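You operate a simulated robot arm through the tools that you are given. There is no shell and no other tool.

Carry out the task below with a simulated two-armed robot. There is one attempt and no reset: what you move stays moved.

Task
Check the disc with the purple top under side light: clear to stock, bloom to hold.
Fine: switch the viewer off afterwards; the other discs stay. Where these are worked on the way, their far stop is far enough and under half their travel is too little: blue switch marked viewer.

It is judged by the outcome, as a careful person would: the job done as asked, and still so three seconds after it is handed in. It fails if anything else is knocked over, pushed out of place, dropped, spilled or broken.

Robot
Two 7-joint arms with fingered hands on one trunk that stands fixed in place. Base frame: the origin is at the foot of the trunk, x ahead of it, y to its left, z up. Lengths are in mm, angles in rad, forces in N, time in s.
The left shoulder is at [60, 166, 976], the right one opposite. With the tool pointing down near the work surface each hand reaches from about 360 to 860 mm from the base axis, measured 20 degrees to its own side. Payload 5 kg a hand.
The tool frame of a hand sits at the grasp point between the pads (the TCP): z along the fingers, y along the line on which they close. The tips reach 32 mm beyond it. The gripper opens to 160 mm; its body begins 89 mm behind the TCP. The gripper is a hand of 3 fingers: y runs from the thumb to the fingers, the wrist lies at [0, 0, -267] in the tool frame.
Orientation is that of the tool frame in the base frame, as a unit quaternion [x, y, z, w]. With the fingers straight down and closing along the base's y, the tool's x points along the base's -x, its y along +y and its z along -z.

Tools
- The arms move only by the tool drive_tool. It takes "left_moves", "right_moves" or both (then of equal length, played together; a hand with none holds still); each is a list of rows, each a list of 6 numbers: the shift along the tool's x, y, z in mm, then the turn, a rotation vector about the tool's x, y, z in rad. In form: [[x, y, z, ax, ay, az], ...]. A call has 1 to 20 rows; each row shifts and turns the commanded pose from where the row before left it, along the tool's axes as they then stand. Each row takes 0.2 s and may step no farther than 50 mm and 0.15 rad from the row before; otherwise, the whole call is refused. A pose out of reach is approached as far as the arm can. The call stops where the force on the tool passes 40 N (or 10 N more than at its start, if that is more) or the arm is blocked; 0.2 s more then pass. In this call time passes only in rows, and 0.2 s behind the last. It gives the time, the measured TCP pose, the force on the tool (base axes), the opening and the grip force at its end, in the units of the frame above (readings bear some noise), with the torque about the TCP (base axes, N m) and any sound that the robot's microphone picked up.
- Cameras (640 x 400 px; columns grow to the right, rows downward): "scene" is now at [51.2, 4, 1620.7]; the picture's right is [0.01, -1.00, -0.00], its down [-0.69, -0.01, -0.73] and it looks along [0.73, 0.01, -0.69] (base axes); focal length 364 px, centre (320, 200). "left" rides on the left gripper at [-65, -4, -116] in its tool frame; the picture's right is [0.06, -1.00, 0.00], its down [0.87, 0.05, -0.49] and it looks along [0.49, 0.03, 0.87] (tool axes); focal length 261 px, centre (320, 200). "right" rides on the right gripper at [65, -4, -116] in its tool frame; the picture's right is [0.06, 1.00, 0.00], its down [-0.87, 0.05, -0.49] and it looks along [-0.49, 0.03, 0.87] (tool axes); focal length 261 px, centre (320, 200). There is no depth. A picture from a camera that has moved, and an enlarged one, comes with that camera's place and axes in the base frame and with its lens.
- snapshot(camera): a new picture of that camera. It takes no simulated time.
- raise_lower(by): slides the trunk up (or, below 0, down) by that many mm; the arms and the scene camera ride with it, the base frame stays. It gives what a move gives, with no picture.
- move_fingers(finger1, finger2, thumb_bend, hand): sets how far each is bent, from 0 (flat) to 100 (curled in); at 30 the hand is open as for a grip, at 70 the pads meet at the TCP. One left out holds its place. A second passes; each finger stops where it meets its share of the squeeze, and holds until it gets a number again. It is the only way to open and close the hand. It gives what a move gives, with no picture; readings hold the bend of each and the force on the fingers (four entries, about 0 where the hand has none), thumb and palm.
- head_to(pan, tilt): turns the head with the scene camera to pan (to the left, within 1.501 rad either way) and tilt (down, from -0.506 to 1.204), counted from straight ahead of the robot. It gives what a move gives.
- close_up(camera, box): a new picture of the part [left, top, right, bottom] of that camera's present view, enlarged. It takes no simulated time.
- finish_job(): hands the job in; it is judged then, once.

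Nothing tells you positions but the pictures and the camera data. Unless the task says otherwise, let go and move clear before handing in.

The tools are called after "Request:" by a JSON object that holds its "fn" and its "kwargs". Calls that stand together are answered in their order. drive_tool: Moves the arms, as the interface text tells. Its arguments: {"type":"object","properties":{"left_moves":{"type":"array"},"right_moves":{"type":"array"}},"required":[]} The other tools are called the same way: raise_lower (by) moves the trunk up or down; move_fingers (finger1, finger2, thumb_bend, hand) moves the fingers one by one; head_to (pan, tilt) turns the head that bears the scene camera; snapshot (camera) takes a picture; close_up (camera, box) takes an enlarged picture of a part of a camera's view; finish_job () hands the job in.

At the start:

```text
t: 0.0
left_ee_pos: [507.2, 164.5, 1111.3]
left_tool_rot: [0.0, 1.0, 0.001, -0.001]
left_wrist_force: [0.9, -0.4, 0.5]
left_wrist_torque: [0.02, -0.01, 0.01]
left_finger_gap: 160.1
left_grip_force: 0.1
left_shape: jaw
left_bend: [30.0, 30.0, 30.0]
left_finger forces: [0.1, 0.0, 0.0, 0.1, 0.0, 0.0]
right_ee_pos: [657.0, -388.3, 1133.9]
right_tool_rot: [0.0, 1.0, 0.0, 0.0]
right_wrist_force: [-0.6, 0.1, -0.6]
right_wrist_torque: [0.0, 0.01, 0.0]
right_finger_gap: 159.8
right_grip_force: 0.1
right_shape: jaw
right_bend: [30.0, 30.0, 30.0]
right_finger forces: [0.0, 0.0, 0.0, 0.0, 0.0, 0.0]
trunk travel left (down, up): [-525.0, 65.0]
head pan, tilt (commanded): [0.012, 0.757]
```

scene: 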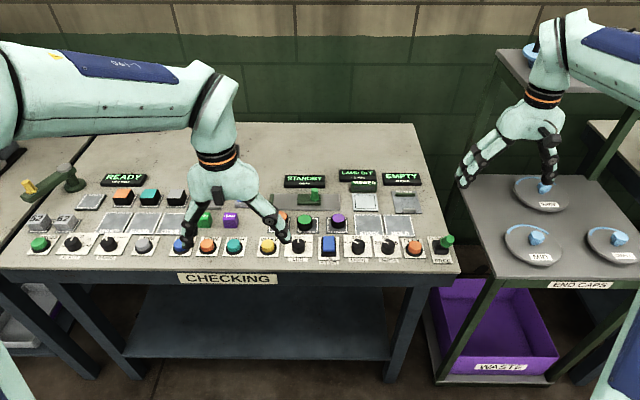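
right: 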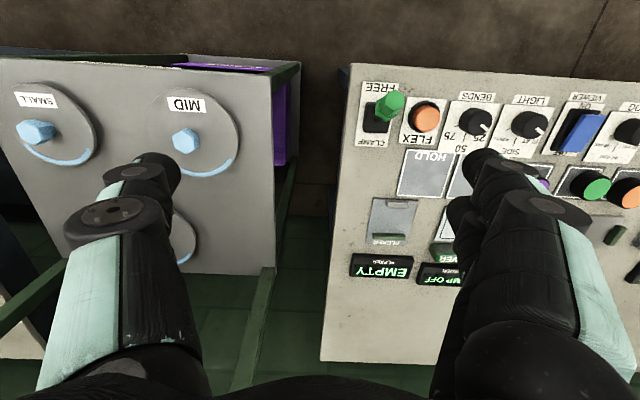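
left: 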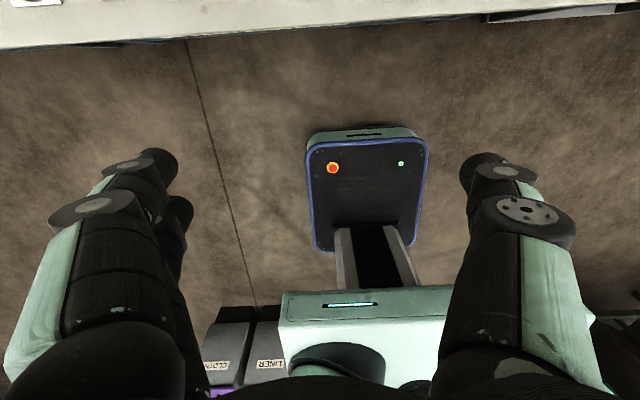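

I see a checking bench with a row of controls, several discs, displays (READY, STANDBY, LAMP OFF, EMPTY), and a cart with end caps on the right. I'll look closer at the bench before moving anything.

Request:
{"fn": "close_up", "kwargs": {"camera": "scene", "box": [260, 160, 460, 285]}}

Request:
{"fn": "close_up", "kwargs": {"camera": "scene", "box": [10, 160, 210, 285]}}

Request:
{"fn": "close_up", "kwargs": {"camera": "right", "box": [320, 60, 640, 260]}}

Request:
{"fn": "close_up", "kwargs": {"camera": "scene", "box": [140, 160, 340, 285]}}

```text
3.20 times, centred on (360, 222) of scene
camera zoom: at [51.2, 4.0, 1620.7], right [0.01, -1.0, 0.0], down [-0.69, -0.01, -0.73], along [0.73, 0.01, -0.69], focal length 1164 px, centre (192, 128)
```

zoom: 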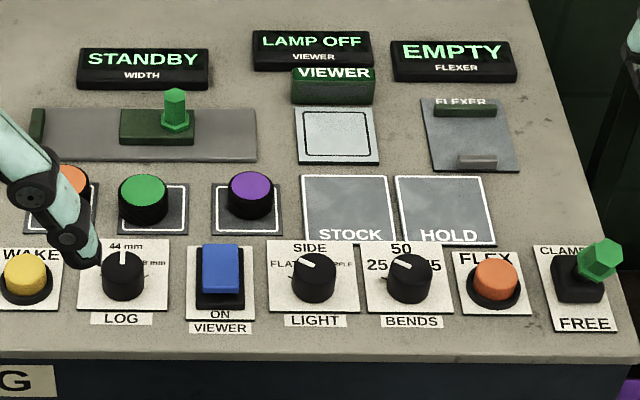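

```text
3.20 times, centred on (110, 222) of scene
camera zoom: at [51.2, 4.0, 1620.7], right [0.01, -1.0, 0.0], down [-0.69, -0.01, -0.73], along [0.73, 0.01, -0.69], focal length 1164 px, centre (992, 128)
```

zoom: 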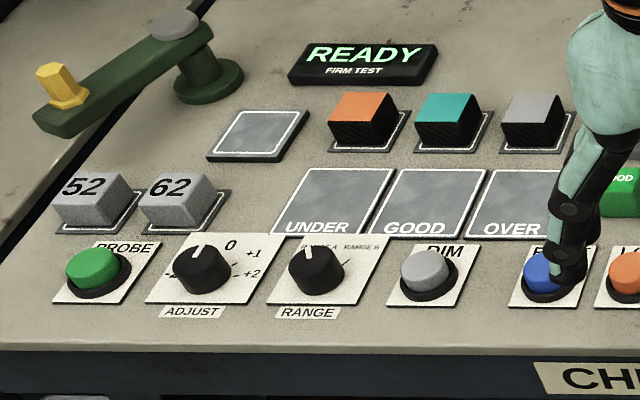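

```text
2.00 times, centred on (480, 160) of right
camera zoom: at [591.2, -392.4, 1250.2], right [-0.06, 1.0, 0.0], down [0.87, 0.05, 0.49], along [0.49, 0.03, -0.87], focal length 521 px, centre (0, 280)
```

zoom: 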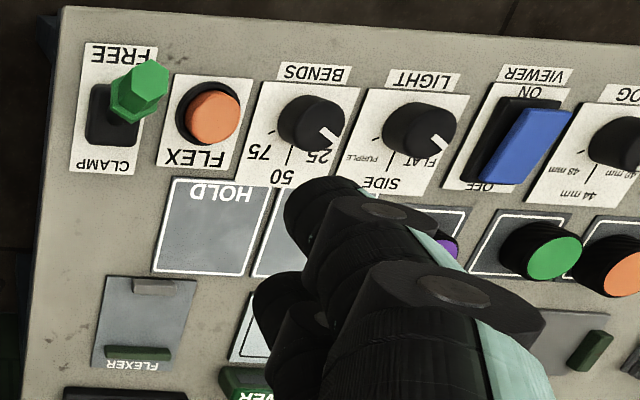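

```text
3.20 times, centred on (240, 222) of scene
camera zoom: at [51.2, 4.0, 1620.7], right [0.01, -1.0, 0.0], down [-0.69, -0.01, -0.73], along [0.73, 0.01, -0.69], focal length 1164 px, centre (576, 128)
```

zoom: 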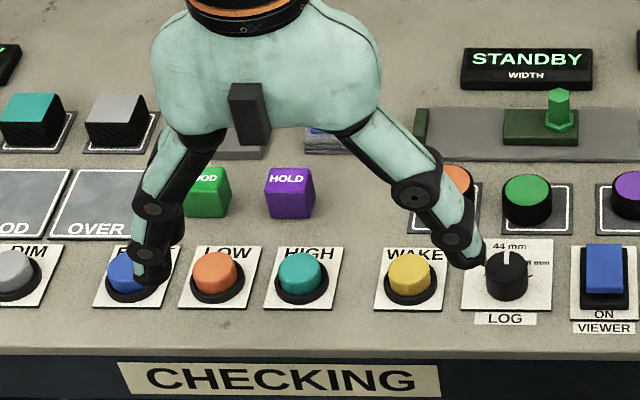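

The viewer station is at the right of the bench: blue VIEWER switch, LIGHT knob (now at FLAT), a lit pad with a VIEWER plaque, and STOCK and HOLD mats; the purple-topped disc is beside STOCK, at about (748, -36). I'll bring the right hand over this area, high up, for a closer look.

Request:
{"fn": "drive_tool", "kwargs": {"right_moves": [[9, 46, 10, 0, 0, 0], [9, 46, 10, 0, 0, 0], [9, 46, 10, 0, 0, 0], [9, 46, 10, 0, 0, 0], [9, 46, 10, 0, 0, 0], [9, 46, 10, 0, 0, 0], [9, 46, 10, 0, 0, 0]]}}

Request:
{"fn": "snapshot", "kwargs": {"camera": "right"}}

Request:
{"fn": "snapshot", "kwargs": {"camera": "scene"}}

```text
t: 1.6
left_ee_pos: [505.6, 165.5, 1110.8]
left_tool_rot: [-0.001, 1.0, 0.0, 0.0]
left_wrist_force: [-0.6, 0.4, -0.9]
left_wrist_torque: [-0.01, 0.01, 0.0]
left_finger_gap: 159.7
left_grip_force: 0.0
left_shape: jaw
left_bend: [30.0, 30.0, 30.0]
left_finger forces: [0.0, 0.0, 0.1, 0.0, 0.0, 0.0]
right_ee_pos: [591.5, -63.9, 1063.5]
right_tool_rot: [0.0, 1.0, 0.0, 0.0]
right_wrist_force: [-0.3, -0.2, 0.1]
right_wrist_torque: [-0.03, -0.01, 0.03]
right_finger_gap: 159.9
right_grip_force: 0.1
right_shape: jaw
right_bend: [30.0, 30.0, 30.0]
right_finger forces: [0.1, 0.0, 0.0, 0.0, 0.1, 0.1]
trunk travel left (down, up): [-525.0, 65.0]
head pan, tilt (commanded): [0.012, 0.757]
```

```text
taken
camera right: at [526.4, -67.6, 1179.5], right [-0.06, 1.0, 0.0], down [0.87, 0.05, 0.49], along [0.49, 0.03, -0.87], focal length 261 px, centre (320, 200)
```

right: 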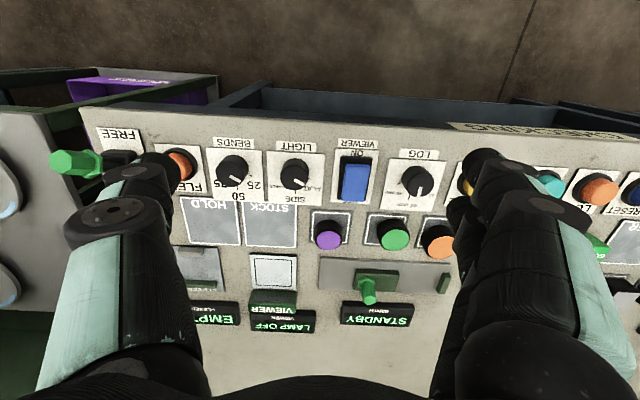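

```text
taken
camera scene: at [51.4, 5.6, 1620.7], right [0.01, -1.0, 0.0], down [-0.69, -0.01, -0.73], along [0.73, 0.01, -0.69], focal length 364 px, centre (320, 200)
```

scene: 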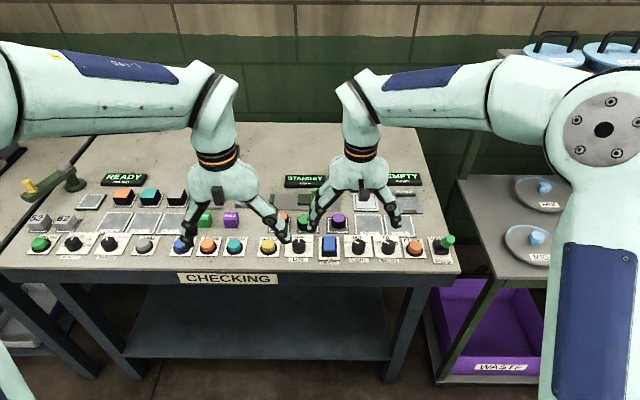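

Request:
{"fn": "close_up", "kwargs": {"camera": "right", "box": [180, 130, 460, 305]}}

Request:
{"fn": "close_up", "kwargs": {"camera": "right", "box": [260, 135, 400, 222]}}

Request:
{"fn": "close_up", "kwargs": {"camera": "scene", "box": [310, 215, 410, 277]}}

```text
2.29 times, centred on (320, 218) of right
camera zoom: at [526.4, -67.6, 1179.5], right [-0.06, 1.0, 0.0], down [0.87, 0.05, 0.49], along [0.49, 0.03, -0.87], focal length 596 px, centre (320, 160)
```

zoom: 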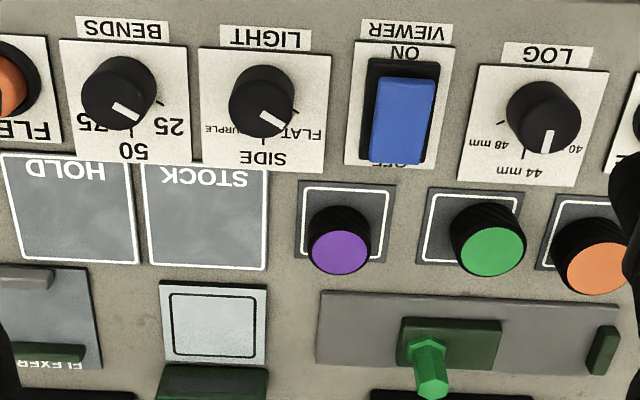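

```text
4.57 times, centred on (330, 178) of right
camera zoom: at [526.4, -67.6, 1179.5], right [-0.06, 1.0, 0.0], down [0.87, 0.05, 0.49], along [0.49, 0.03, -0.87], focal length 1192 px, centre (274, 298)
```

zoom: 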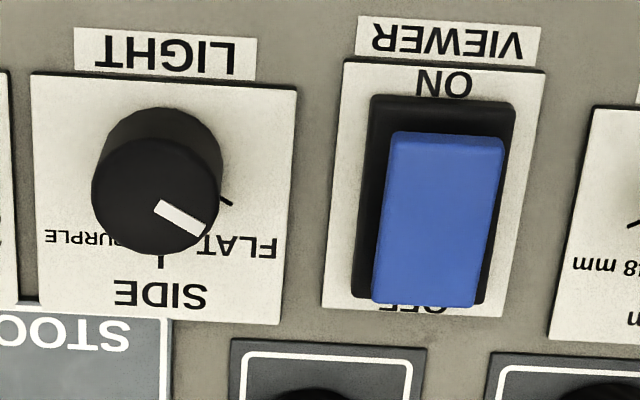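

```text
6.40 times, centred on (360, 246) of scene
camera zoom: at [51.4, 5.6, 1620.7], right [0.01, -1.0, 0.0], down [-0.69, -0.01, -0.73], along [0.73, 0.01, -0.69], focal length 2327 px, centre (64, -94)
```

zoom: 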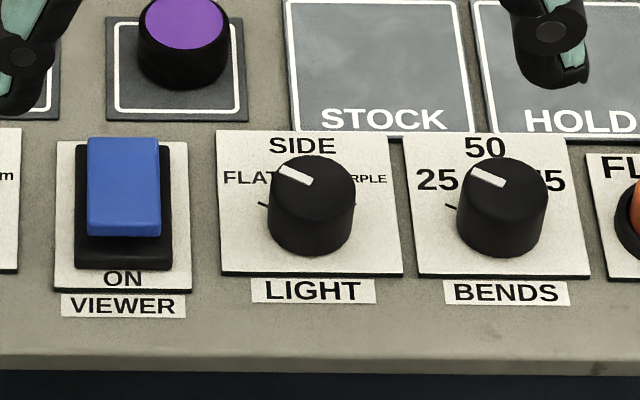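

The rocker's OFF end is far and its ON end near; the LIGHT knob points at FLAT, with SIDE one step clockwise. Next I'll study the right hand's finger layout before using it.

Request:
{"fn": "close_up", "kwargs": {"camera": "scene", "box": [290, 130, 430, 250]}}

Request:
{"fn": "move_fingers", "kwargs": {"hand": "right", "finger1": 70, "finger2": 70, "thumb_bend": 70}}

Request:
{"fn": "snapshot", "kwargs": {"camera": "right"}}

Request:
{"fn": "close_up", "kwargs": {"camera": "scene", "box": [290, 130, 430, 250]}}

```text
3.33 times, centred on (360, 190) of scene
camera zoom: at [51.4, 5.6, 1620.7], right [0.01, -1.0, 0.0], down [-0.69, -0.01, -0.73], along [0.73, 0.01, -0.69], focal length 1212 px, centre (187, 233)
```

zoom: 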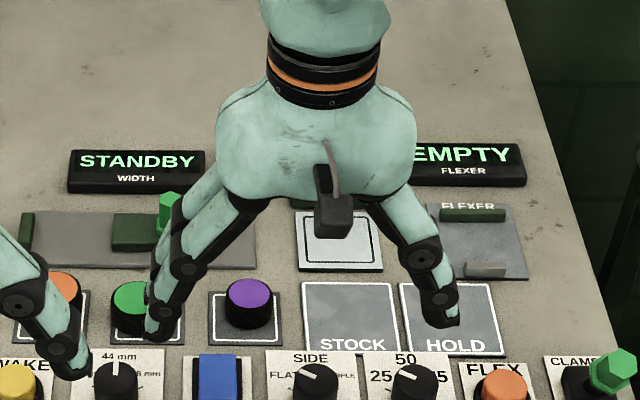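

```text
t: 2.6
left_ee_pos: [505.1, 165.1, 1110.8]
left_tool_rot: [0.0, 1.0, 0.0, 0.0]
left_wrist_force: [-0.3, 0.1, 0.4]
left_wrist_torque: [0.02, 0.03, 0.01]
left_finger_gap: 159.7
left_grip_force: 0.1
left_shape: jaw
left_bend: [30.0, 30.0, 30.0]
left_finger forces: [0.0, 0.1, 0.1, 0.0, 0.1, 0.0]
right_ee_pos: [591.8, -66.5, 1063.8]
right_tool_rot: [0.0, 1.0, 0.001, 0.0]
right_wrist_force: [0.1, 0.0, 0.2]
right_wrist_torque: [0.01, -0.01, 0.01]
right_finger_gap: 12.7
right_grip_force: 0.1
right_shape: fingers
right_bend: [70.0, 70.0, 70.0]
right_finger forces: [0.0, 0.1, 0.1, 0.0, 0.0, 0.0]
trunk travel left (down, up): [-525.0, 65.0]
head pan, tilt (commanded): [0.012, 0.757]
```

```text
taken
camera right: at [526.5, -69.4, 1179.9], right [-0.06, 1.0, 0.0], down [0.87, 0.05, 0.49], along [0.49, 0.03, -0.87], focal length 261 px, centre (320, 200)
```

right: 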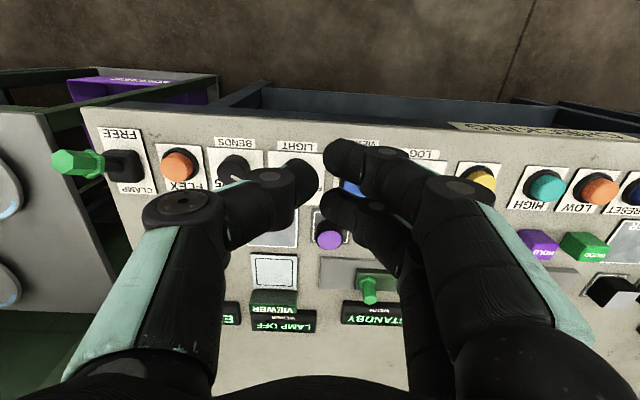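

```text
3.33 times, centred on (360, 190) of scene
camera zoom: at [51.2, 4.0, 1620.7], right [0.01, -1.0, 0.0], down [-0.69, -0.01, -0.73], along [0.73, 0.01, -0.69], focal length 1212 px, centre (187, 233)
```

zoom: 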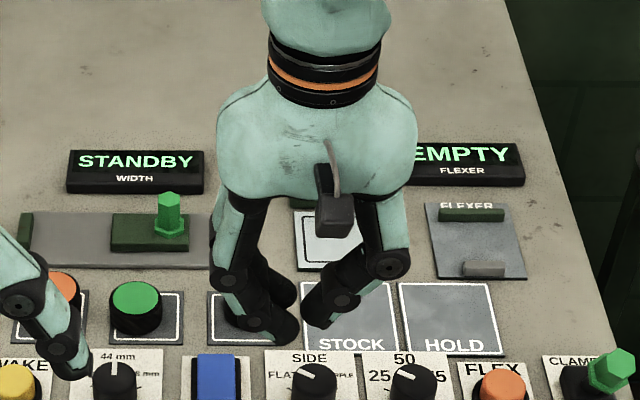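

The two fingers sit side by side about 35 mm apart, opposite the thumb. I'll half-open the hand, move it above the LIGHT knob at about (662, -89) and turn it about 60° so the knob can later be turned clockwise to SIDE.

Request:
{"fn": "move_fingers", "kwargs": {"hand": "right", "finger1": 48, "finger2": 48, "thumb_bend": 48}}

Request:
{"fn": "drive_tool", "kwargs": {"right_moves": [[-35, -12, 32, 0, 0, 0], [-35, -12, 32, 0, 0, 0], [0, 0, 0, 0, 0, 0.15], [0, 0, 0, 0, 0, 0.15], [0, 0, 0, 0, 0, 0.15], [0, 0, 0, 0, 0, 0.15], [0, 0, 0, 0, 0, 0.15], [0, 0, 0, 0, 0, 0.15], [0, 0, 0, 0, 0, 0.15]]}}

Request:
{"fn": "snapshot", "kwargs": {"camera": "right"}}

Request:
{"fn": "snapshot", "kwargs": {"camera": "scene"}}

```text
t: 3.6
left_ee_pos: [506.4, 164.3, 1111.2]
left_tool_rot: [0.0, 1.0, 0.0, 0.0]
left_wrist_force: [0.4, 0.7, -0.4]
left_wrist_torque: [0.03, -0.04, -0.03]
left_finger_gap: 160.1
left_grip_force: 0.0
left_shape: jaw
left_bend: [30.0, 30.0, 30.0]
left_finger forces: [0.0, 0.0, 0.0, 0.0, 0.0, 0.0]
right_ee_pos: [592.0, -65.5, 1064.2]
right_tool_rot: [0.001, 1.0, 0.001, 0.0]
right_wrist_force: [0.0, 0.2, -0.2]
right_wrist_torque: [0.0, -0.01, -0.01]
right_finger_gap: 94.7
right_grip_force: 0.0
right_shape: fingers
right_bend: [48.0, 48.0, 48.0]
right_finger forces: [0.0, 0.1, 0.0, 0.0, 0.1, 0.0]
trunk travel left (down, up): [-525.0, 65.0]
head pan, tilt (commanded): [0.012, 0.757]
```

```text
t: 5.6
left_ee_pos: [505.8, 165.0, 1111.2]
left_tool_rot: [0.0, 1.0, 0.001, 0.0]
left_wrist_force: [-0.4, 0.7, -0.7]
left_wrist_torque: [0.01, 0.01, -0.03]
left_finger_gap: 159.8
left_grip_force: 0.0
left_shape: jaw
left_bend: [30.0, 30.0, 30.0]
left_finger forces: [0.0, 0.0, 0.0, 0.0, 0.0, 0.0]
right_ee_pos: [662.7, -89.4, 1001.2]
right_tool_rot: [0.501, 0.865, 0.0, 0.001]
right_wrist_force: [0.7, 1.4, -0.1]
right_wrist_torque: [0.02, 0.0, -0.01]
right_finger_gap: 94.8
right_grip_force: 0.0
right_shape: fingers
right_bend: [48.0, 48.0, 48.0]
right_finger forces: [0.1, 0.0, 0.0, 0.0, 0.1, 0.0]
trunk travel left (down, up): [-525.0, 65.0]
head pan, tilt (commanded): [0.012, 0.757]
```

```text
taken
camera right: at [627.2, -35.7, 1116.7], right [0.84, 0.55, 0.0], down [0.48, -0.73, 0.49], along [0.27, -0.41, -0.87], focal length 261 px, centre (320, 200)
```

right: 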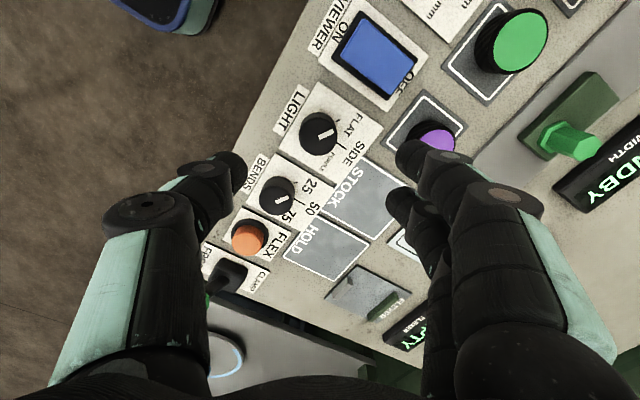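

```text
taken
camera scene: at [51.2, 4.2, 1620.7], right [0.01, -1.0, 0.0], down [-0.69, -0.01, -0.73], along [0.73, 0.01, -0.69], focal length 364 px, centre (320, 200)
```

scene: 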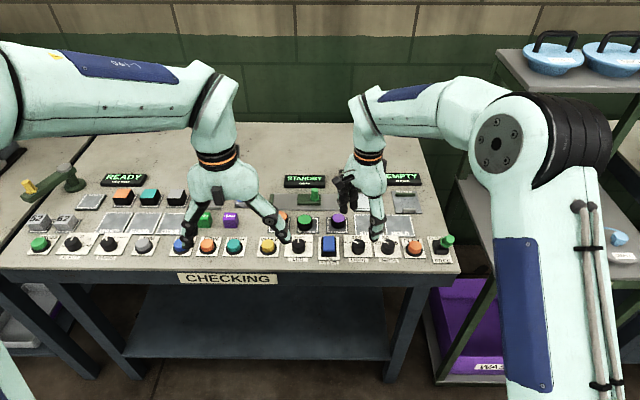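

The hand is above the LIGHT knob, turned 60°. I'll zoom in to fix the exact positions and heights of knob, switch and disc.

Request:
{"fn": "close_up", "kwargs": {"camera": "right", "box": [240, 0, 480, 150]}}

Request:
{"fn": "close_up", "kwargs": {"camera": "right", "box": [260, 80, 400, 180]}}

```text
2.67 times, centred on (360, 75) of right
camera zoom: at [627.2, -35.7, 1116.7], right [0.84, 0.55, 0.0], down [0.48, -0.73, 0.49], along [0.27, -0.41, -0.87], focal length 695 px, centre (213, 533)
```

zoom: 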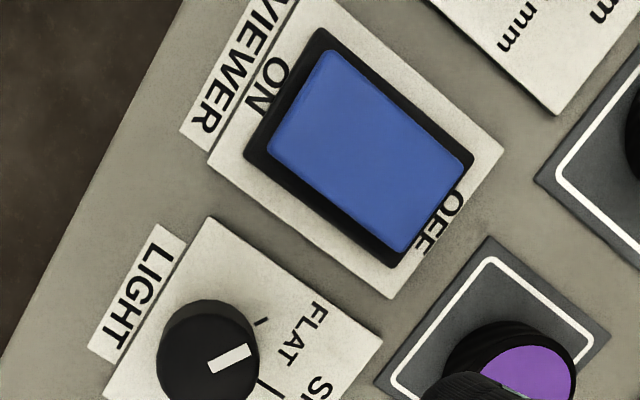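

```text
4.00 times, centred on (330, 130) of right
camera zoom: at [627.2, -35.7, 1116.7], right [0.84, 0.55, 0.0], down [0.48, -0.73, 0.49], along [0.27, -0.41, -0.87], focal length 1043 px, centre (280, 480)
```

zoom: 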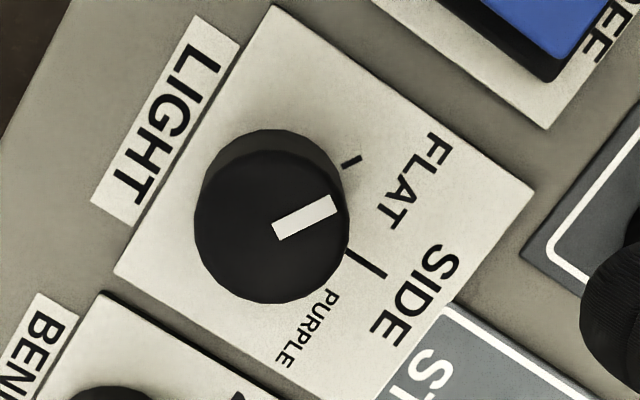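

The knob centre comes out at about (661.5, -90), top near z 890, radius about 17 mm, and SIDE is 60° clockwise. I'll narrow the hand a little and lower it around the knob.

Request:
{"fn": "move_fingers", "kwargs": {"hand": "right", "finger1": 54, "finger2": 54, "thumb_bend": 54}}

Request:
{"fn": "drive_tool", "kwargs": {"right_moves": [[0, 0, 30, 0, 0, 0], [0, 0, 30, 0, 0, 0], [0, 0, 20, 0, 0, 0]]}}

Request:
{"fn": "snapshot", "kwargs": {"camera": "right"}}

Request:
{"fn": "close_up", "kwargs": {"camera": "scene", "box": [310, 180, 430, 270]}}

```text
t: 6.6
left_ee_pos: [505.4, 164.3, 1111.5]
left_tool_rot: [0.0, 1.0, 0.001, 0.0]
left_wrist_force: [0.4, 1.0, 0.1]
left_wrist_torque: [0.0, 0.04, -0.03]
left_finger_gap: 160.0
left_grip_force: 0.1
left_shape: jaw
left_bend: [30.0, 30.0, 30.0]
left_finger forces: [0.0, 0.0, 0.0, 0.0, 0.0, 0.1]
right_ee_pos: [664.5, -91.9, 1001.5]
right_tool_rot: [0.501, 0.866, 0.0, 0.001]
right_wrist_force: [0.5, -1.1, 0.1]
right_wrist_torque: [-0.01, -0.02, 0.01]
right_finger_gap: 72.0
right_grip_force: 0.0
right_shape: fingers
right_bend: [54.0, 54.0, 54.0]
right_finger forces: [0.0, 0.1, 0.1, 0.0, 0.0, 0.0]
trunk travel left (down, up): [-525.0, 65.0]
head pan, tilt (commanded): [0.012, 0.757]
```

```text
t: 7.4
left_ee_pos: [505.8, 164.3, 1111.1]
left_tool_rot: [0.0, 1.0, 0.001, 0.0]
left_wrist_force: [-0.3, 0.0, 0.6]
left_wrist_torque: [-0.01, 0.03, 0.04]
left_finger_gap: 160.0
left_grip_force: 0.0
left_shape: jaw
left_bend: [30.0, 30.0, 30.0]
left_finger forces: [0.0, 0.1, 0.0, 0.0, 0.0, 0.1]
right_ee_pos: [661.8, -92.5, 919.1]
right_tool_rot: [0.502, 0.865, -0.001, 0.0]
right_wrist_force: [0.7, -0.2, 0.2]
right_wrist_torque: [-0.01, 0.01, 0.0]
right_finger_gap: 71.9
right_grip_force: 0.1
right_shape: fingers
right_bend: [54.0, 54.0, 54.0]
right_finger forces: [0.0, 0.1, 0.1, 0.0, 0.0, 0.1]
trunk travel left (down, up): [-525.0, 65.0]
head pan, tilt (commanded): [0.012, 0.757]
```

```text
taken
camera right: at [626.3, -37.3, 1034.8], right [0.83, 0.55, 0.0], down [0.48, -0.73, 0.49], along [0.27, -0.41, -0.87], focal length 261 px, centre (320, 200)
```

right: 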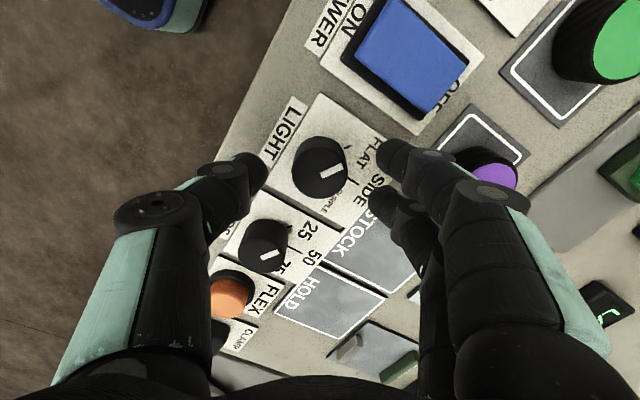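

```text
4.44 times, centred on (370, 225) of scene
camera zoom: at [51.6, 4.1, 1620.7], right [0.01, -1.0, 0.0], down [-0.69, -0.01, -0.73], along [0.73, 0.01, -0.69], focal length 1616 px, centre (98, 89)
```

zoom: 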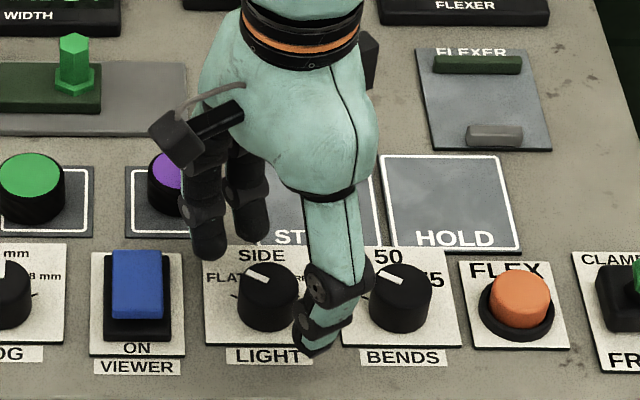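

Request:
{"fn": "close_up", "kwargs": {"camera": "right", "box": [220, 100, 420, 225]}}

```text
3.20 times, centred on (320, 162) of right
camera zoom: at [626.3, -37.3, 1034.8], right [0.83, 0.55, 0.0], down [0.48, -0.73, 0.49], along [0.27, -0.41, -0.87], focal length 834 px, centre (320, 320)
```

zoom: 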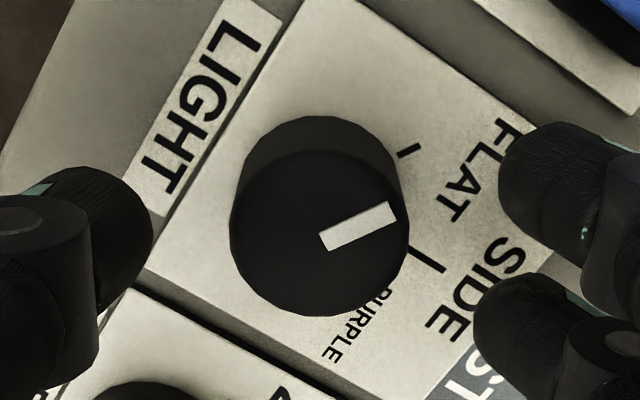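

The knob is centred between thumb and fingers to within 2–3 mm. I'll make a small correction, go down 10 mm and close on it.

Request:
{"fn": "drive_tool", "kwargs": {"right_moves": [[2, 0, 5, 0, 0, 0], [0, 0, 5, 0, 0, 0]]}}

Request:
{"fn": "move_fingers", "kwargs": {"hand": "right", "finger1": 66, "finger2": 66, "thumb_bend": 66}}

Request:
{"fn": "snapshot", "kwargs": {"camera": "right"}}

Request:
{"fn": "close_up", "kwargs": {"camera": "scene", "box": [310, 180, 430, 270]}}

```text
t: 8.0
left_ee_pos: [506.7, 165.0, 1111.2]
left_tool_rot: [0.0, 1.0, 0.0, 0.0]
left_wrist_force: [0.1, -0.3, 0.5]
left_wrist_torque: [-0.03, -0.03, -0.05]
left_finger_gap: 160.0
left_grip_force: 0.0
left_shape: jaw
left_bend: [30.0, 30.0, 30.0]
left_finger forces: [0.0, 0.0, 0.0, 0.0, 0.1, 0.1]
right_ee_pos: [660.3, -90.3, 909.1]
right_tool_rot: [0.501, 0.866, 0.0, 0.001]
right_wrist_force: [0.0, 0.6, 0.7]
right_wrist_torque: [-0.01, 0.01, 0.02]
right_finger_gap: 71.6
right_grip_force: 0.0
right_shape: fingers
right_bend: [54.0, 54.0, 54.0]
right_finger forces: [0.0, 0.0, 0.1, 0.0, 0.1, 0.1]
trunk travel left (down, up): [-525.0, 65.0]
head pan, tilt (commanded): [0.012, 0.757]
```

```text
t: 9.0
left_ee_pos: [505.1, 164.8, 1111.3]
left_tool_rot: [0.0, 1.0, -0.001, -0.001]
left_wrist_force: [0.0, 0.6, -0.3]
left_wrist_torque: [-0.01, -0.02, 0.02]
left_finger_gap: 159.8
left_grip_force: 0.2
left_shape: jaw
left_bend: [30.0, 30.0, 30.0]
left_finger forces: [0.0, 0.0, 0.0, 0.1, 0.0, 0.0]
right_ee_pos: [660.9, -88.2, 909.2]
right_tool_rot: [0.5, 0.866, 0.0, 0.0]
right_wrist_force: [-2.5, -1.7, -2.3]
right_wrist_torque: [-0.06, 0.06, -0.02]
right_finger_gap: 34.7
right_grip_force: 4.5
right_shape: fingers
right_bend: [65.0, 64.0, 64.0]
right_finger forces: [0.8, 2.1, 0.1, 0.0, 6.4, 0.0]
trunk travel left (down, up): [-525.0, 65.0]
head pan, tilt (commanded): [0.012, 0.757]
```

```text
taken
camera right: at [624.8, -34.7, 1025.5], right [0.83, 0.55, 0.0], down [0.48, -0.73, 0.49], along [0.27, -0.41, -0.87], focal length 261 px, centre (320, 200)
```

right: 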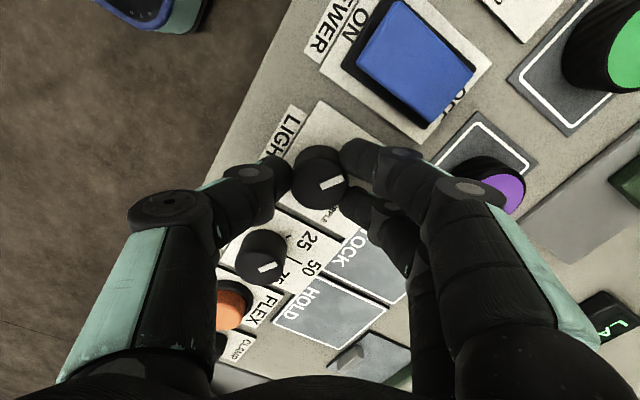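

```text
4.44 times, centred on (370, 225) of scene
camera zoom: at [51.1, 4.0, 1620.7], right [0.01, -1.0, 0.0], down [-0.69, -0.01, -0.73], along [0.73, 0.01, -0.69], focal length 1616 px, centre (98, 89)
```

zoom: 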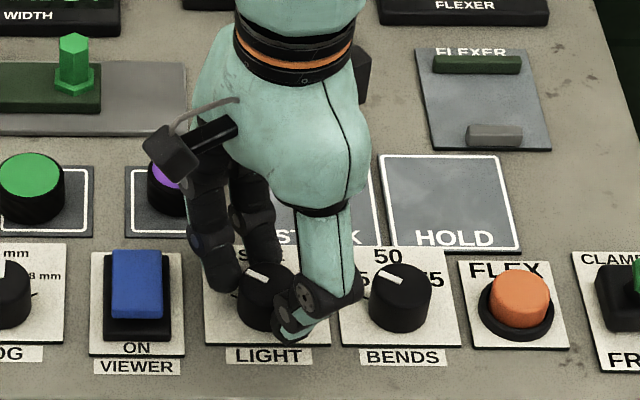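

The fingers hold the knob with a light grip. I'll squeeze a bit more and turn it clockwise about 60°.

Request:
{"fn": "move_fingers", "kwargs": {"hand": "right", "finger1": 70, "finger2": 70, "thumb_bend": 70}}

Request:
{"fn": "drive_tool", "kwargs": {"right_moves": [[0, 0, 0, 0, 0, 0.15], [0, 0, 0, 0, 0, 0.15], [0, 0, 0, 0, 0, 0.15]]}}

Request:
{"fn": "close_up", "kwargs": {"camera": "right", "box": [220, 100, 420, 225]}}

Request:
{"fn": "close_up", "kwargs": {"camera": "scene", "box": [310, 180, 430, 270]}}

```text
t: 10.0
left_ee_pos: [506.3, 164.1, 1110.4]
left_tool_rot: [0.0, 1.0, 0.001, -0.001]
left_wrist_force: [-0.6, -0.2, 0.7]
left_wrist_torque: [0.0, 0.01, -0.01]
left_finger_gap: 160.1
left_grip_force: 0.0
left_shape: jaw
left_bend: [30.0, 30.0, 30.0]
left_finger forces: [0.0, 0.0, 0.0, 0.1, 0.1, 0.1]
right_ee_pos: [660.3, -89.0, 908.6]
right_tool_rot: [0.5, 0.866, 0.001, 0.0]
right_wrist_force: [-4.5, -0.2, -6.5]
right_wrist_torque: [0.02, 0.04, -0.02]
right_finger_gap: 33.0
right_grip_force: 11.5
right_shape: fingers
right_bend: [66.0, 64.0, 65.0]
right_finger forces: [3.8, 5.6, 0.0, 0.0, 13.2, 0.0]
trunk travel left (down, up): [-525.0, 65.0]
head pan, tilt (commanded): [0.012, 0.757]
```

```text
t: 10.8
left_ee_pos: [505.1, 165.1, 1110.6]
left_tool_rot: [0.0, 1.0, 0.0, 0.0]
left_wrist_force: [-0.4, -0.6, 0.0]
left_wrist_torque: [0.02, 0.01, -0.01]
left_finger_gap: 159.9
left_grip_force: 0.1
left_shape: jaw
left_bend: [30.0, 30.0, 30.0]
left_finger forces: [0.1, 0.0, 0.0, 0.0, 0.0, 0.1]
right_ee_pos: [661.4, -89.4, 910.2]
right_tool_rot: [0.682, 0.731, 0.0, -0.001]
right_wrist_force: [-4.1, -0.8, -10.1]
right_wrist_torque: [-0.01, 0.03, 0.0]
right_finger_gap: 33.0
right_grip_force: 11.3
right_shape: fingers
right_bend: [66.0, 64.0, 65.0]
right_finger forces: [3.4, 5.6, 0.1, 0.0, 13.6, 0.0]
trunk travel left (down, up): [-525.0, 65.0]
head pan, tilt (commanded): [0.012, 0.757]
```

```text
3.20 times, centred on (320, 162) of right
camera zoom: at [653.9, -24.0, 1025.5], right [0.99, 0.13, 0.0], down [0.12, -0.86, 0.49], along [0.06, -0.49, -0.87], focal length 834 px, centre (320, 320)
```

zoom: 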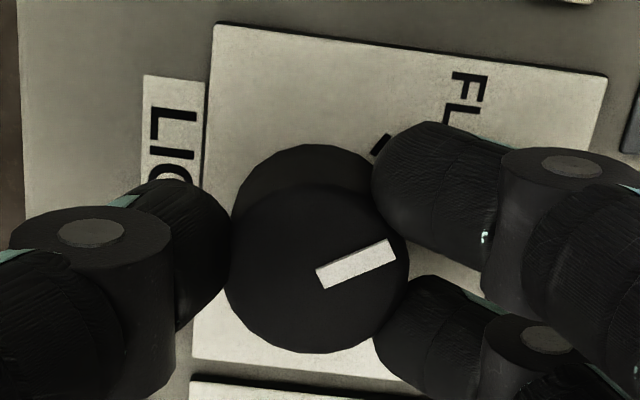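

```text
4.44 times, centred on (370, 225) of scene
camera zoom: at [51.5, 4.0, 1620.7], right [0.01, -1.0, 0.0], down [-0.69, -0.01, -0.73], along [0.73, 0.01, -0.69], focal length 1616 px, centre (98, 89)
```

zoom: 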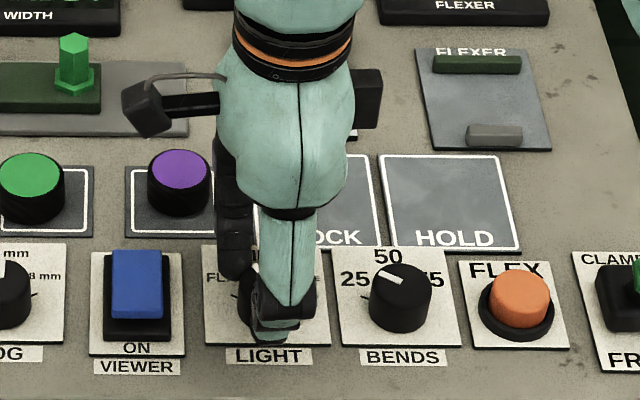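

The knob turns with the hand (about 26° so far). I'll continue for the remaining 34°.

Request:
{"fn": "drive_tool", "kwargs": {"right_moves": [[0, 0, 0, 0, 0, 0.15], [0, 0, 0, 0, 0, 0.15], [0, 0, 0, 0, 0, 0.15], [0, 0, 0, 0, 0, 0.147]]}}

Request:
{"fn": "close_up", "kwargs": {"camera": "right", "box": [220, 100, 420, 225]}}

Request:
{"fn": "close_up", "kwargs": {"camera": "scene", "box": [310, 180, 430, 270]}}

```text
t: 11.8
left_ee_pos: [505.1, 164.0, 1110.6]
left_tool_rot: [0.0, 1.0, -0.001, 0.001]
left_wrist_force: [-0.1, -0.1, 0.3]
left_wrist_torque: [0.0, 0.04, -0.03]
left_finger_gap: 159.7
left_grip_force: 0.0
left_shape: jaw
left_bend: [30.0, 30.0, 30.0]
left_finger forces: [0.0, 0.0, 0.0, 0.0, 0.0, 0.0]
right_ee_pos: [663.5, -90.3, 910.3]
right_tool_rot: [0.867, 0.499, -0.001, 0.0]
right_wrist_force: [-3.8, -4.6, -9.5]
right_wrist_torque: [-0.16, 0.02, 0.05]
right_finger_gap: 32.6
right_grip_force: 11.1
right_shape: fingers
right_bend: [66.0, 64.0, 65.0]
right_finger forces: [3.6, 8.3, 0.0, 0.0, 11.0, 0.0]
trunk travel left (down, up): [-525.0, 65.0]
head pan, tilt (commanded): [0.012, 0.757]
```

```text
3.20 times, centred on (320, 162) of right
camera zoom: at [692.9, -30.5, 1025.6], right [0.89, -0.45, 0.0], down [-0.39, -0.78, 0.49], along [-0.22, -0.44, -0.87], focal length 834 px, centre (320, 320)
```

zoom: 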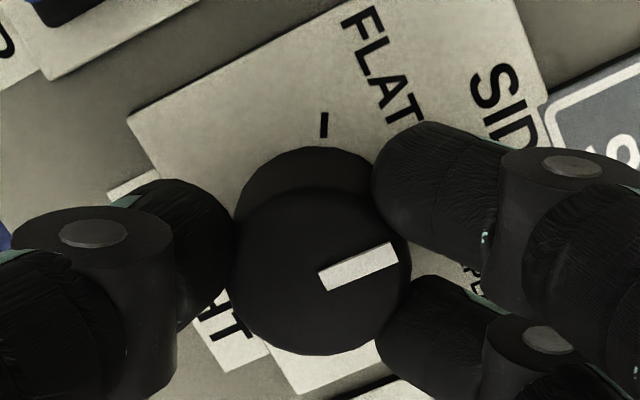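

```text
4.44 times, centred on (370, 225) of scene
camera zoom: at [51.7, 3.6, 1620.6], right [0.01, -1.0, 0.0], down [-0.69, -0.01, -0.73], along [0.73, 0.01, -0.69], focal length 1616 px, centre (98, 89)
```

zoom: 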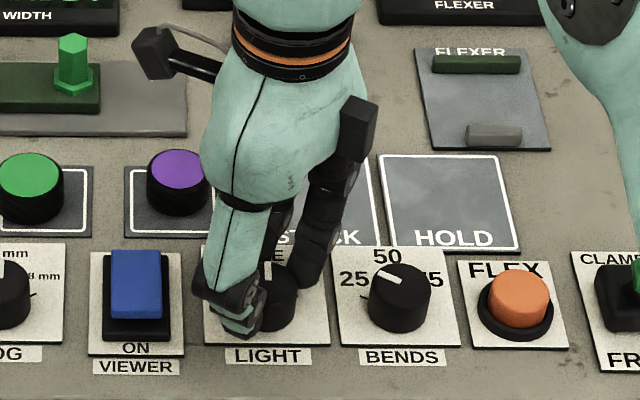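

The marker now points at SIDE. I'll let go of the knob, rise straight up and verify.

Request:
{"fn": "move_fingers", "kwargs": {"hand": "right", "finger1": 54, "finger2": 54, "thumb_bend": 54}}

Request:
{"fn": "drive_tool", "kwargs": {"right_moves": [[0, 0, -30, 0, 0, 0], [0, 0, -45, 0, 0, 0], [0, 0, -15, 0, 0, 0]]}}

Request:
{"fn": "snapshot", "kwargs": {"camera": "right"}}

Request:
{"fn": "close_up", "kwargs": {"camera": "scene", "box": [310, 150, 430, 270]}}

```text
t: 12.8
left_ee_pos: [505.7, 164.3, 1110.4]
left_tool_rot: [0.0, 1.0, 0.0, 0.0]
left_wrist_force: [-1.0, 0.4, -0.1]
left_wrist_torque: [-0.01, -0.01, -0.01]
left_finger_gap: 160.3
left_grip_force: 0.0
left_shape: jaw
left_bend: [30.0, 30.0, 30.0]
left_finger forces: [0.0, 0.0, 0.0, 0.0, 0.0, 0.0]
right_ee_pos: [663.9, -87.0, 909.6]
right_tool_rot: [0.866, 0.5, 0.0, 0.0]
right_wrist_force: [-0.3, -0.7, -1.3]
right_wrist_torque: [-0.01, 0.02, 0.0]
right_finger_gap: 70.4
right_grip_force: 0.1
right_shape: fingers
right_bend: [54.0, 54.0, 54.0]
right_finger forces: [0.0, 0.0, 0.0, 0.1, 0.0, 0.0]
trunk travel left (down, up): [-525.0, 65.0]
head pan, tilt (commanded): [0.012, 0.757]
```

```text
t: 13.6
left_ee_pos: [504.5, 165.7, 1111.0]
left_tool_rot: [0.0, 1.0, 0.001, 0.0]
left_wrist_force: [-0.4, 0.3, -0.5]
left_wrist_torque: [0.01, -0.01, -0.02]
left_finger_gap: 159.9
left_grip_force: 0.0
left_shape: jaw
left_bend: [30.0, 30.0, 30.0]
left_finger forces: [0.1, 0.0, 0.0, 0.0, 0.0, 0.0]
right_ee_pos: [661.4, -89.7, 999.5]
right_tool_rot: [0.866, 0.5, 0.001, 0.001]
right_wrist_force: [0.5, 0.0, -0.6]
right_wrist_torque: [-0.02, -0.03, 0.02]
right_finger_gap: 70.6
right_grip_force: 0.1
right_shape: fingers
right_bend: [54.0, 54.0, 54.0]
right_finger forces: [0.1, 0.0, 0.0, 0.0, 0.0, 0.1]
trunk travel left (down, up): [-525.0, 65.0]
head pan, tilt (commanded): [0.012, 0.757]
```

```text
taken
camera right: at [690.0, -31.3, 1115.3], right [0.9, -0.45, 0.0], down [-0.39, -0.78, 0.49], along [-0.22, -0.44, -0.87], focal length 261 px, centre (320, 200)
```

right: 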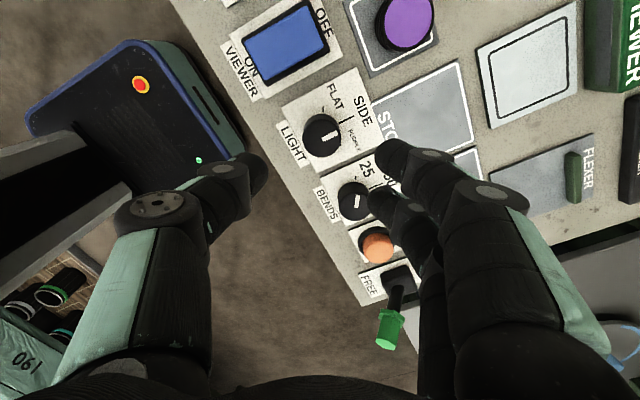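

```text
3.33 times, centred on (370, 210) of scene
camera zoom: at [51.2, 4.3, 1620.7], right [0.01, -1.0, 0.0], down [-0.69, -0.01, -0.73], along [0.73, 0.01, -0.69], focal length 1212 px, centre (153, 167)
```

zoom: 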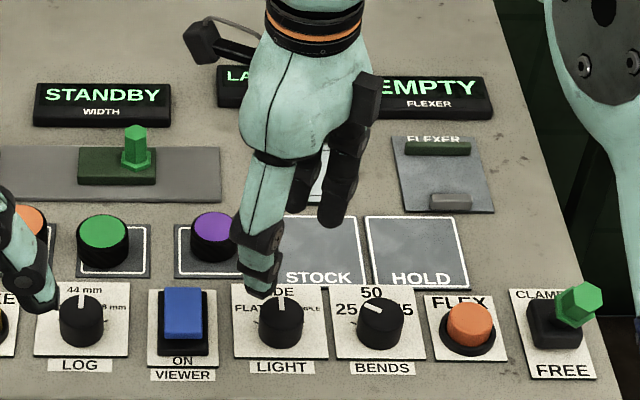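

LIGHT is at SIDE now. Next comes the VIEWER rocker: I'll zoom on it from here to fix its shape and position.

Request:
{"fn": "close_up", "kwargs": {"camera": "right", "box": [200, 0, 360, 100]}}

Request:
{"fn": "close_up", "kwargs": {"camera": "right", "box": [340, 0, 640, 180]}}

Request:
{"fn": "close_up", "kwargs": {"camera": "scene", "box": [310, 225, 360, 270]}}

```text
4.00 times, centred on (280, 50) of right
camera zoom: at [690.0, -31.3, 1115.3], right [0.9, -0.45, 0.0], down [-0.39, -0.78, 0.49], along [-0.22, -0.44, -0.87], focal length 1043 px, centre (480, 800)
```

zoom: 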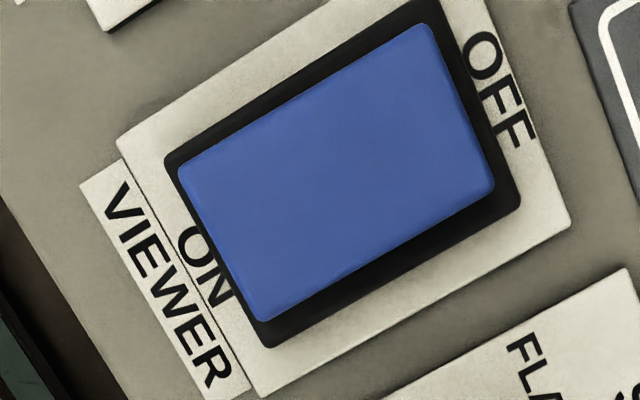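

```text
2.13 times, centred on (490, 90) of right
camera zoom: at [690.0, -31.3, 1115.3], right [0.9, -0.45, 0.0], down [-0.39, -0.78, 0.49], along [-0.22, -0.44, -0.87], focal length 556 px, centre (-43, 435)
```

zoom: 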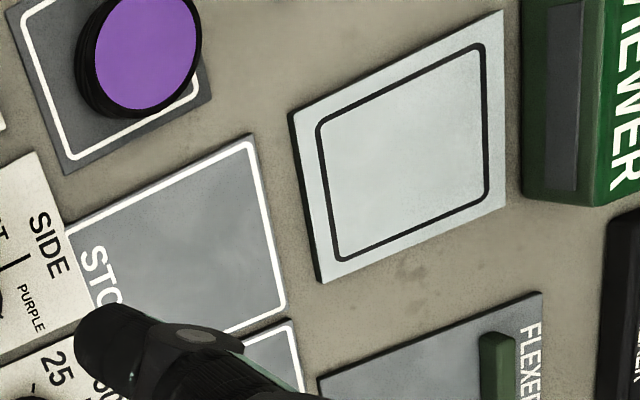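

```text
8.89 times, centred on (335, 248) of scene
camera zoom: at [51.2, 4.3, 1620.7], right [0.01, -1.0, 0.0], down [-0.69, -0.01, -0.73], along [0.73, 0.01, -0.69], focal length 3232 px, centre (187, -222)
```

zoom: 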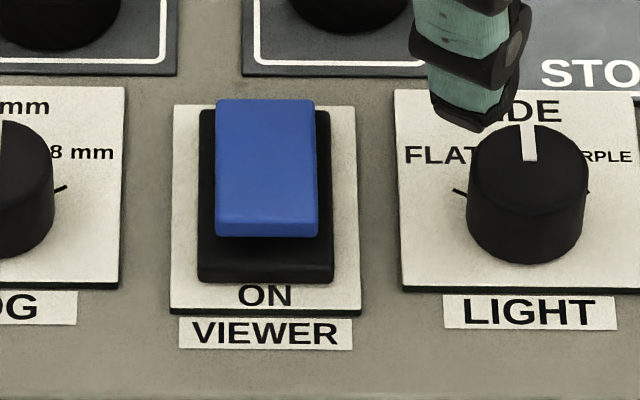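

The rocker runs from about x 644 (ON end, raised, z ≈ 884) to x 695 (OFF end), at y ≈ -12.5. I'll try curling the two fingers away and using the thumb as a pointer, testing it up here in free air.

Request:
{"fn": "move_fingers", "kwargs": {"hand": "right", "finger1": 100, "finger2": 100, "thumb_bend": 45}}

Request:
{"fn": "snapshot", "kwargs": {"camera": "right"}}

Request:
{"fn": "close_up", "kwargs": {"camera": "scene", "box": [310, 150, 430, 270]}}

```text
t: 14.6
left_ee_pos: [505.3, 165.7, 1111.0]
left_tool_rot: [0.001, 1.0, 0.0, 0.0]
left_wrist_force: [-0.8, -0.5, -0.1]
left_wrist_torque: [0.01, 0.02, 0.0]
left_finger_gap: 159.7
left_grip_force: 0.0
left_shape: jaw
left_bend: [30.0, 30.0, 30.0]
left_finger forces: [0.0, 0.0, 0.0, 0.1, 0.1, 0.0]
right_ee_pos: [660.1, -90.9, 998.0]
right_tool_rot: [0.867, 0.499, 0.0, 0.0]
right_wrist_force: [-0.3, -0.1, -0.5]
right_wrist_torque: [-0.02, 0.01, 0.0]
right_finger_gap: 61.6
right_grip_force: 0.1
right_shape: fingers
right_bend: [100.0, 100.0, 45.0]
right_finger forces: [0.0, 0.0, 0.1, 0.0, 0.0, 0.0]
trunk travel left (down, up): [-525.0, 65.0]
head pan, tilt (commanded): [0.012, 0.757]
```

```text
taken
camera right: at [690.1, -31.4, 1114.7], right [0.89, -0.45, 0.0], down [-0.39, -0.78, 0.49], along [-0.22, -0.44, -0.87], focal length 261 px, centre (320, 200)
```

right: 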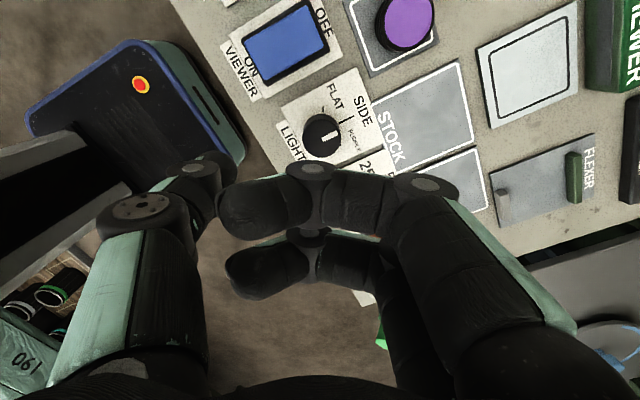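

```text
3.33 times, centred on (370, 210) of scene
camera zoom: at [51.2, 4.1, 1620.7], right [0.01, -1.0, 0.0], down [-0.69, -0.01, -0.73], along [0.73, 0.01, -0.69], focal length 1212 px, centre (153, 167)
```

zoom: 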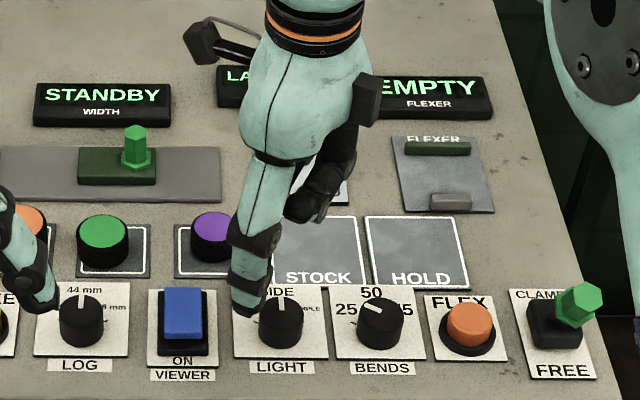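

Request:
{"fn": "close_up", "kwargs": {"camera": "right", "box": [160, 120, 360, 245]}}

Request:
{"fn": "close_up", "kwargs": {"camera": "scene", "box": [360, 180, 430, 250]}}

```text
3.20 times, centred on (260, 182) of right
camera zoom: at [690.1, -31.4, 1114.7], right [0.89, -0.45, 0.0], down [-0.39, -0.78, 0.49], along [-0.22, -0.44, -0.87], focal length 834 px, centre (512, 256)
```

zoom: 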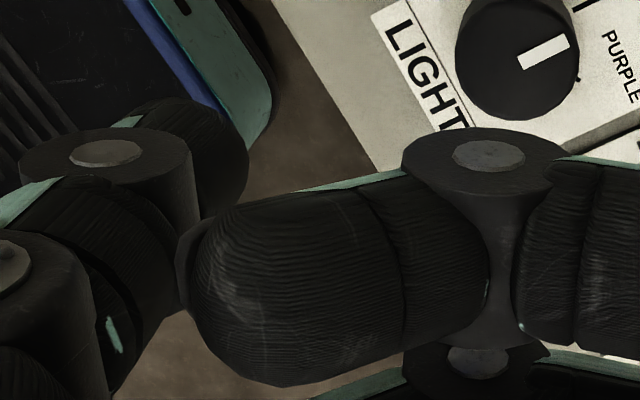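

```text
5.71 times, centred on (395, 215) of scene
camera zoom: at [51.2, 4.1, 1620.7], right [0.01, -1.0, 0.0], down [-0.69, -0.01, -0.73], along [0.73, 0.01, -0.69], focal length 2078 px, centre (-109, 114)
```

zoom: 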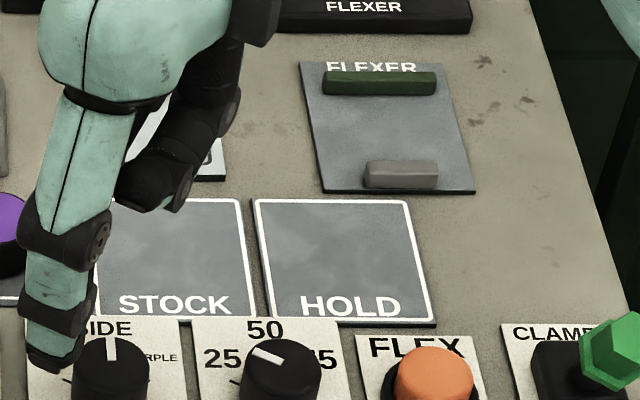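

With the fingers curled, the thumb sticks out about 40 mm further than they do, so it makes a good pointer. I'll turn the hand another 60° and place the thumb above the rocker's ON end, still well above it, to check the alignment.

Request:
{"fn": "drive_tool", "kwargs": {"right_moves": [[0, 0, 0, 0, 0, 0.15], [0, 0, 0, 0, 0, 0.15], [0, 0, 0, 0, 0, 0.15], [0, 0, 0, 0, 0, 0.15], [0, 0, 0, 0, 0, 0.15], [0, 0, 0, 0, 0, 0.15], [0, 0, 0, 0, 0, 0.147], [-13, -16, 0, 0, 0, 0], [0, 0, 30, 0, 0, 0]]}}

Request:
{"fn": "snapshot", "kwargs": {"camera": "right"}}

Request:
{"fn": "snapshot", "kwargs": {"camera": "scene"}}

Request:
{"fn": "close_up", "kwargs": {"camera": "scene", "box": [290, 180, 390, 270]}}

```text
t: 16.6
left_ee_pos: [506.1, 164.1, 1110.4]
left_tool_rot: [-0.001, 1.0, -0.001, -0.001]
left_wrist_force: [-0.5, -0.6, 0.1]
left_wrist_torque: [0.03, -0.01, 0.01]
left_finger_gap: 160.3
left_grip_force: 0.0
left_shape: jaw
left_bend: [30.0, 30.0, 30.0]
left_finger forces: [0.0, 0.0, 0.0, 0.1, 0.1, 0.0]
right_ee_pos: [651.4, -76.1, 969.7]
right_tool_rot: [1.0, -0.001, 0.0, -0.001]
right_wrist_force: [0.1, -0.8, 0.2]
right_wrist_torque: [0.01, 0.06, 0.01]
right_finger_gap: 61.7
right_grip_force: 0.1
right_shape: fingers
right_bend: [100.0, 100.0, 45.0]
right_finger forces: [0.1, 0.0, 0.0, 0.0, 0.1, 0.1]
trunk travel left (down, up): [-525.0, 65.0]
head pan, tilt (commanded): [0.012, 0.757]
```

```text
taken
camera right: at [715.9, -72.5, 1085.6], right [0.06, -1.0, 0.0], down [-0.87, -0.05, 0.49], along [-0.49, -0.03, -0.87], focal length 261 px, centre (320, 200)
```

right: 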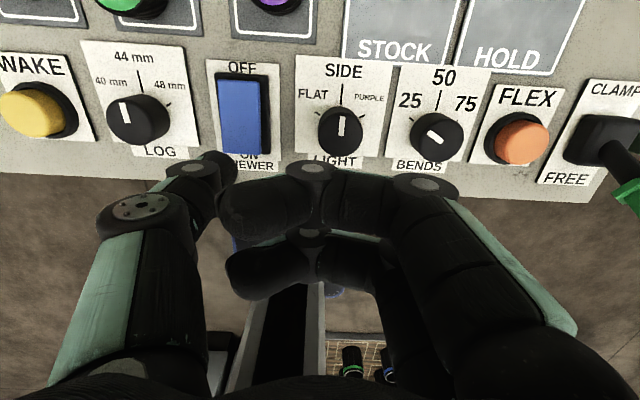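

```text
taken
camera scene: at [52.4, 3.8, 1620.7], right [0.01, -1.0, 0.0], down [-0.69, -0.01, -0.73], along [0.73, 0.01, -0.69], focal length 364 px, centre (320, 200)
```

scene: 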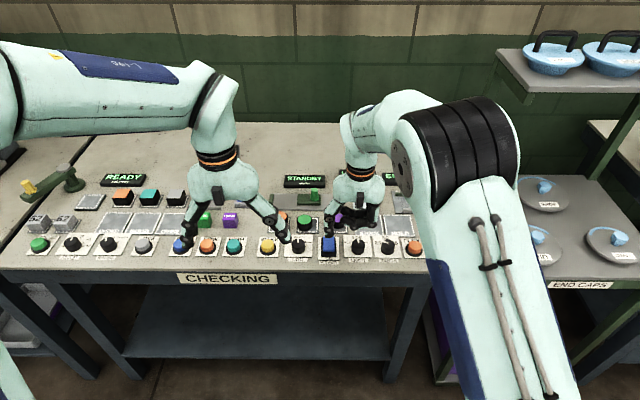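

```text
4.44 times, centred on (340, 225) of scene
camera zoom: at [52.4, 3.8, 1620.7], right [0.01, -1.0, 0.0], down [-0.69, -0.01, -0.73], along [0.73, 0.01, -0.69], focal length 1616 px, centre (231, 89)
```

zoom: 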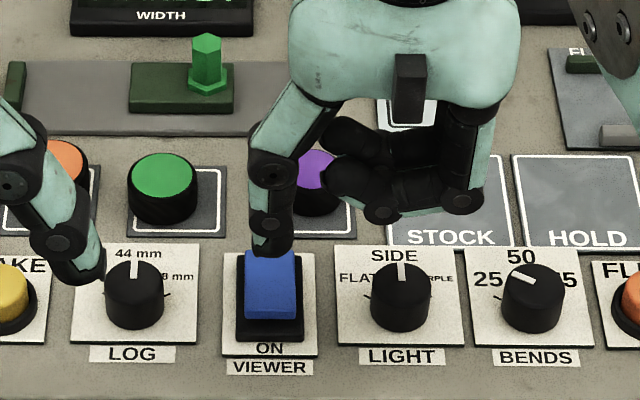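

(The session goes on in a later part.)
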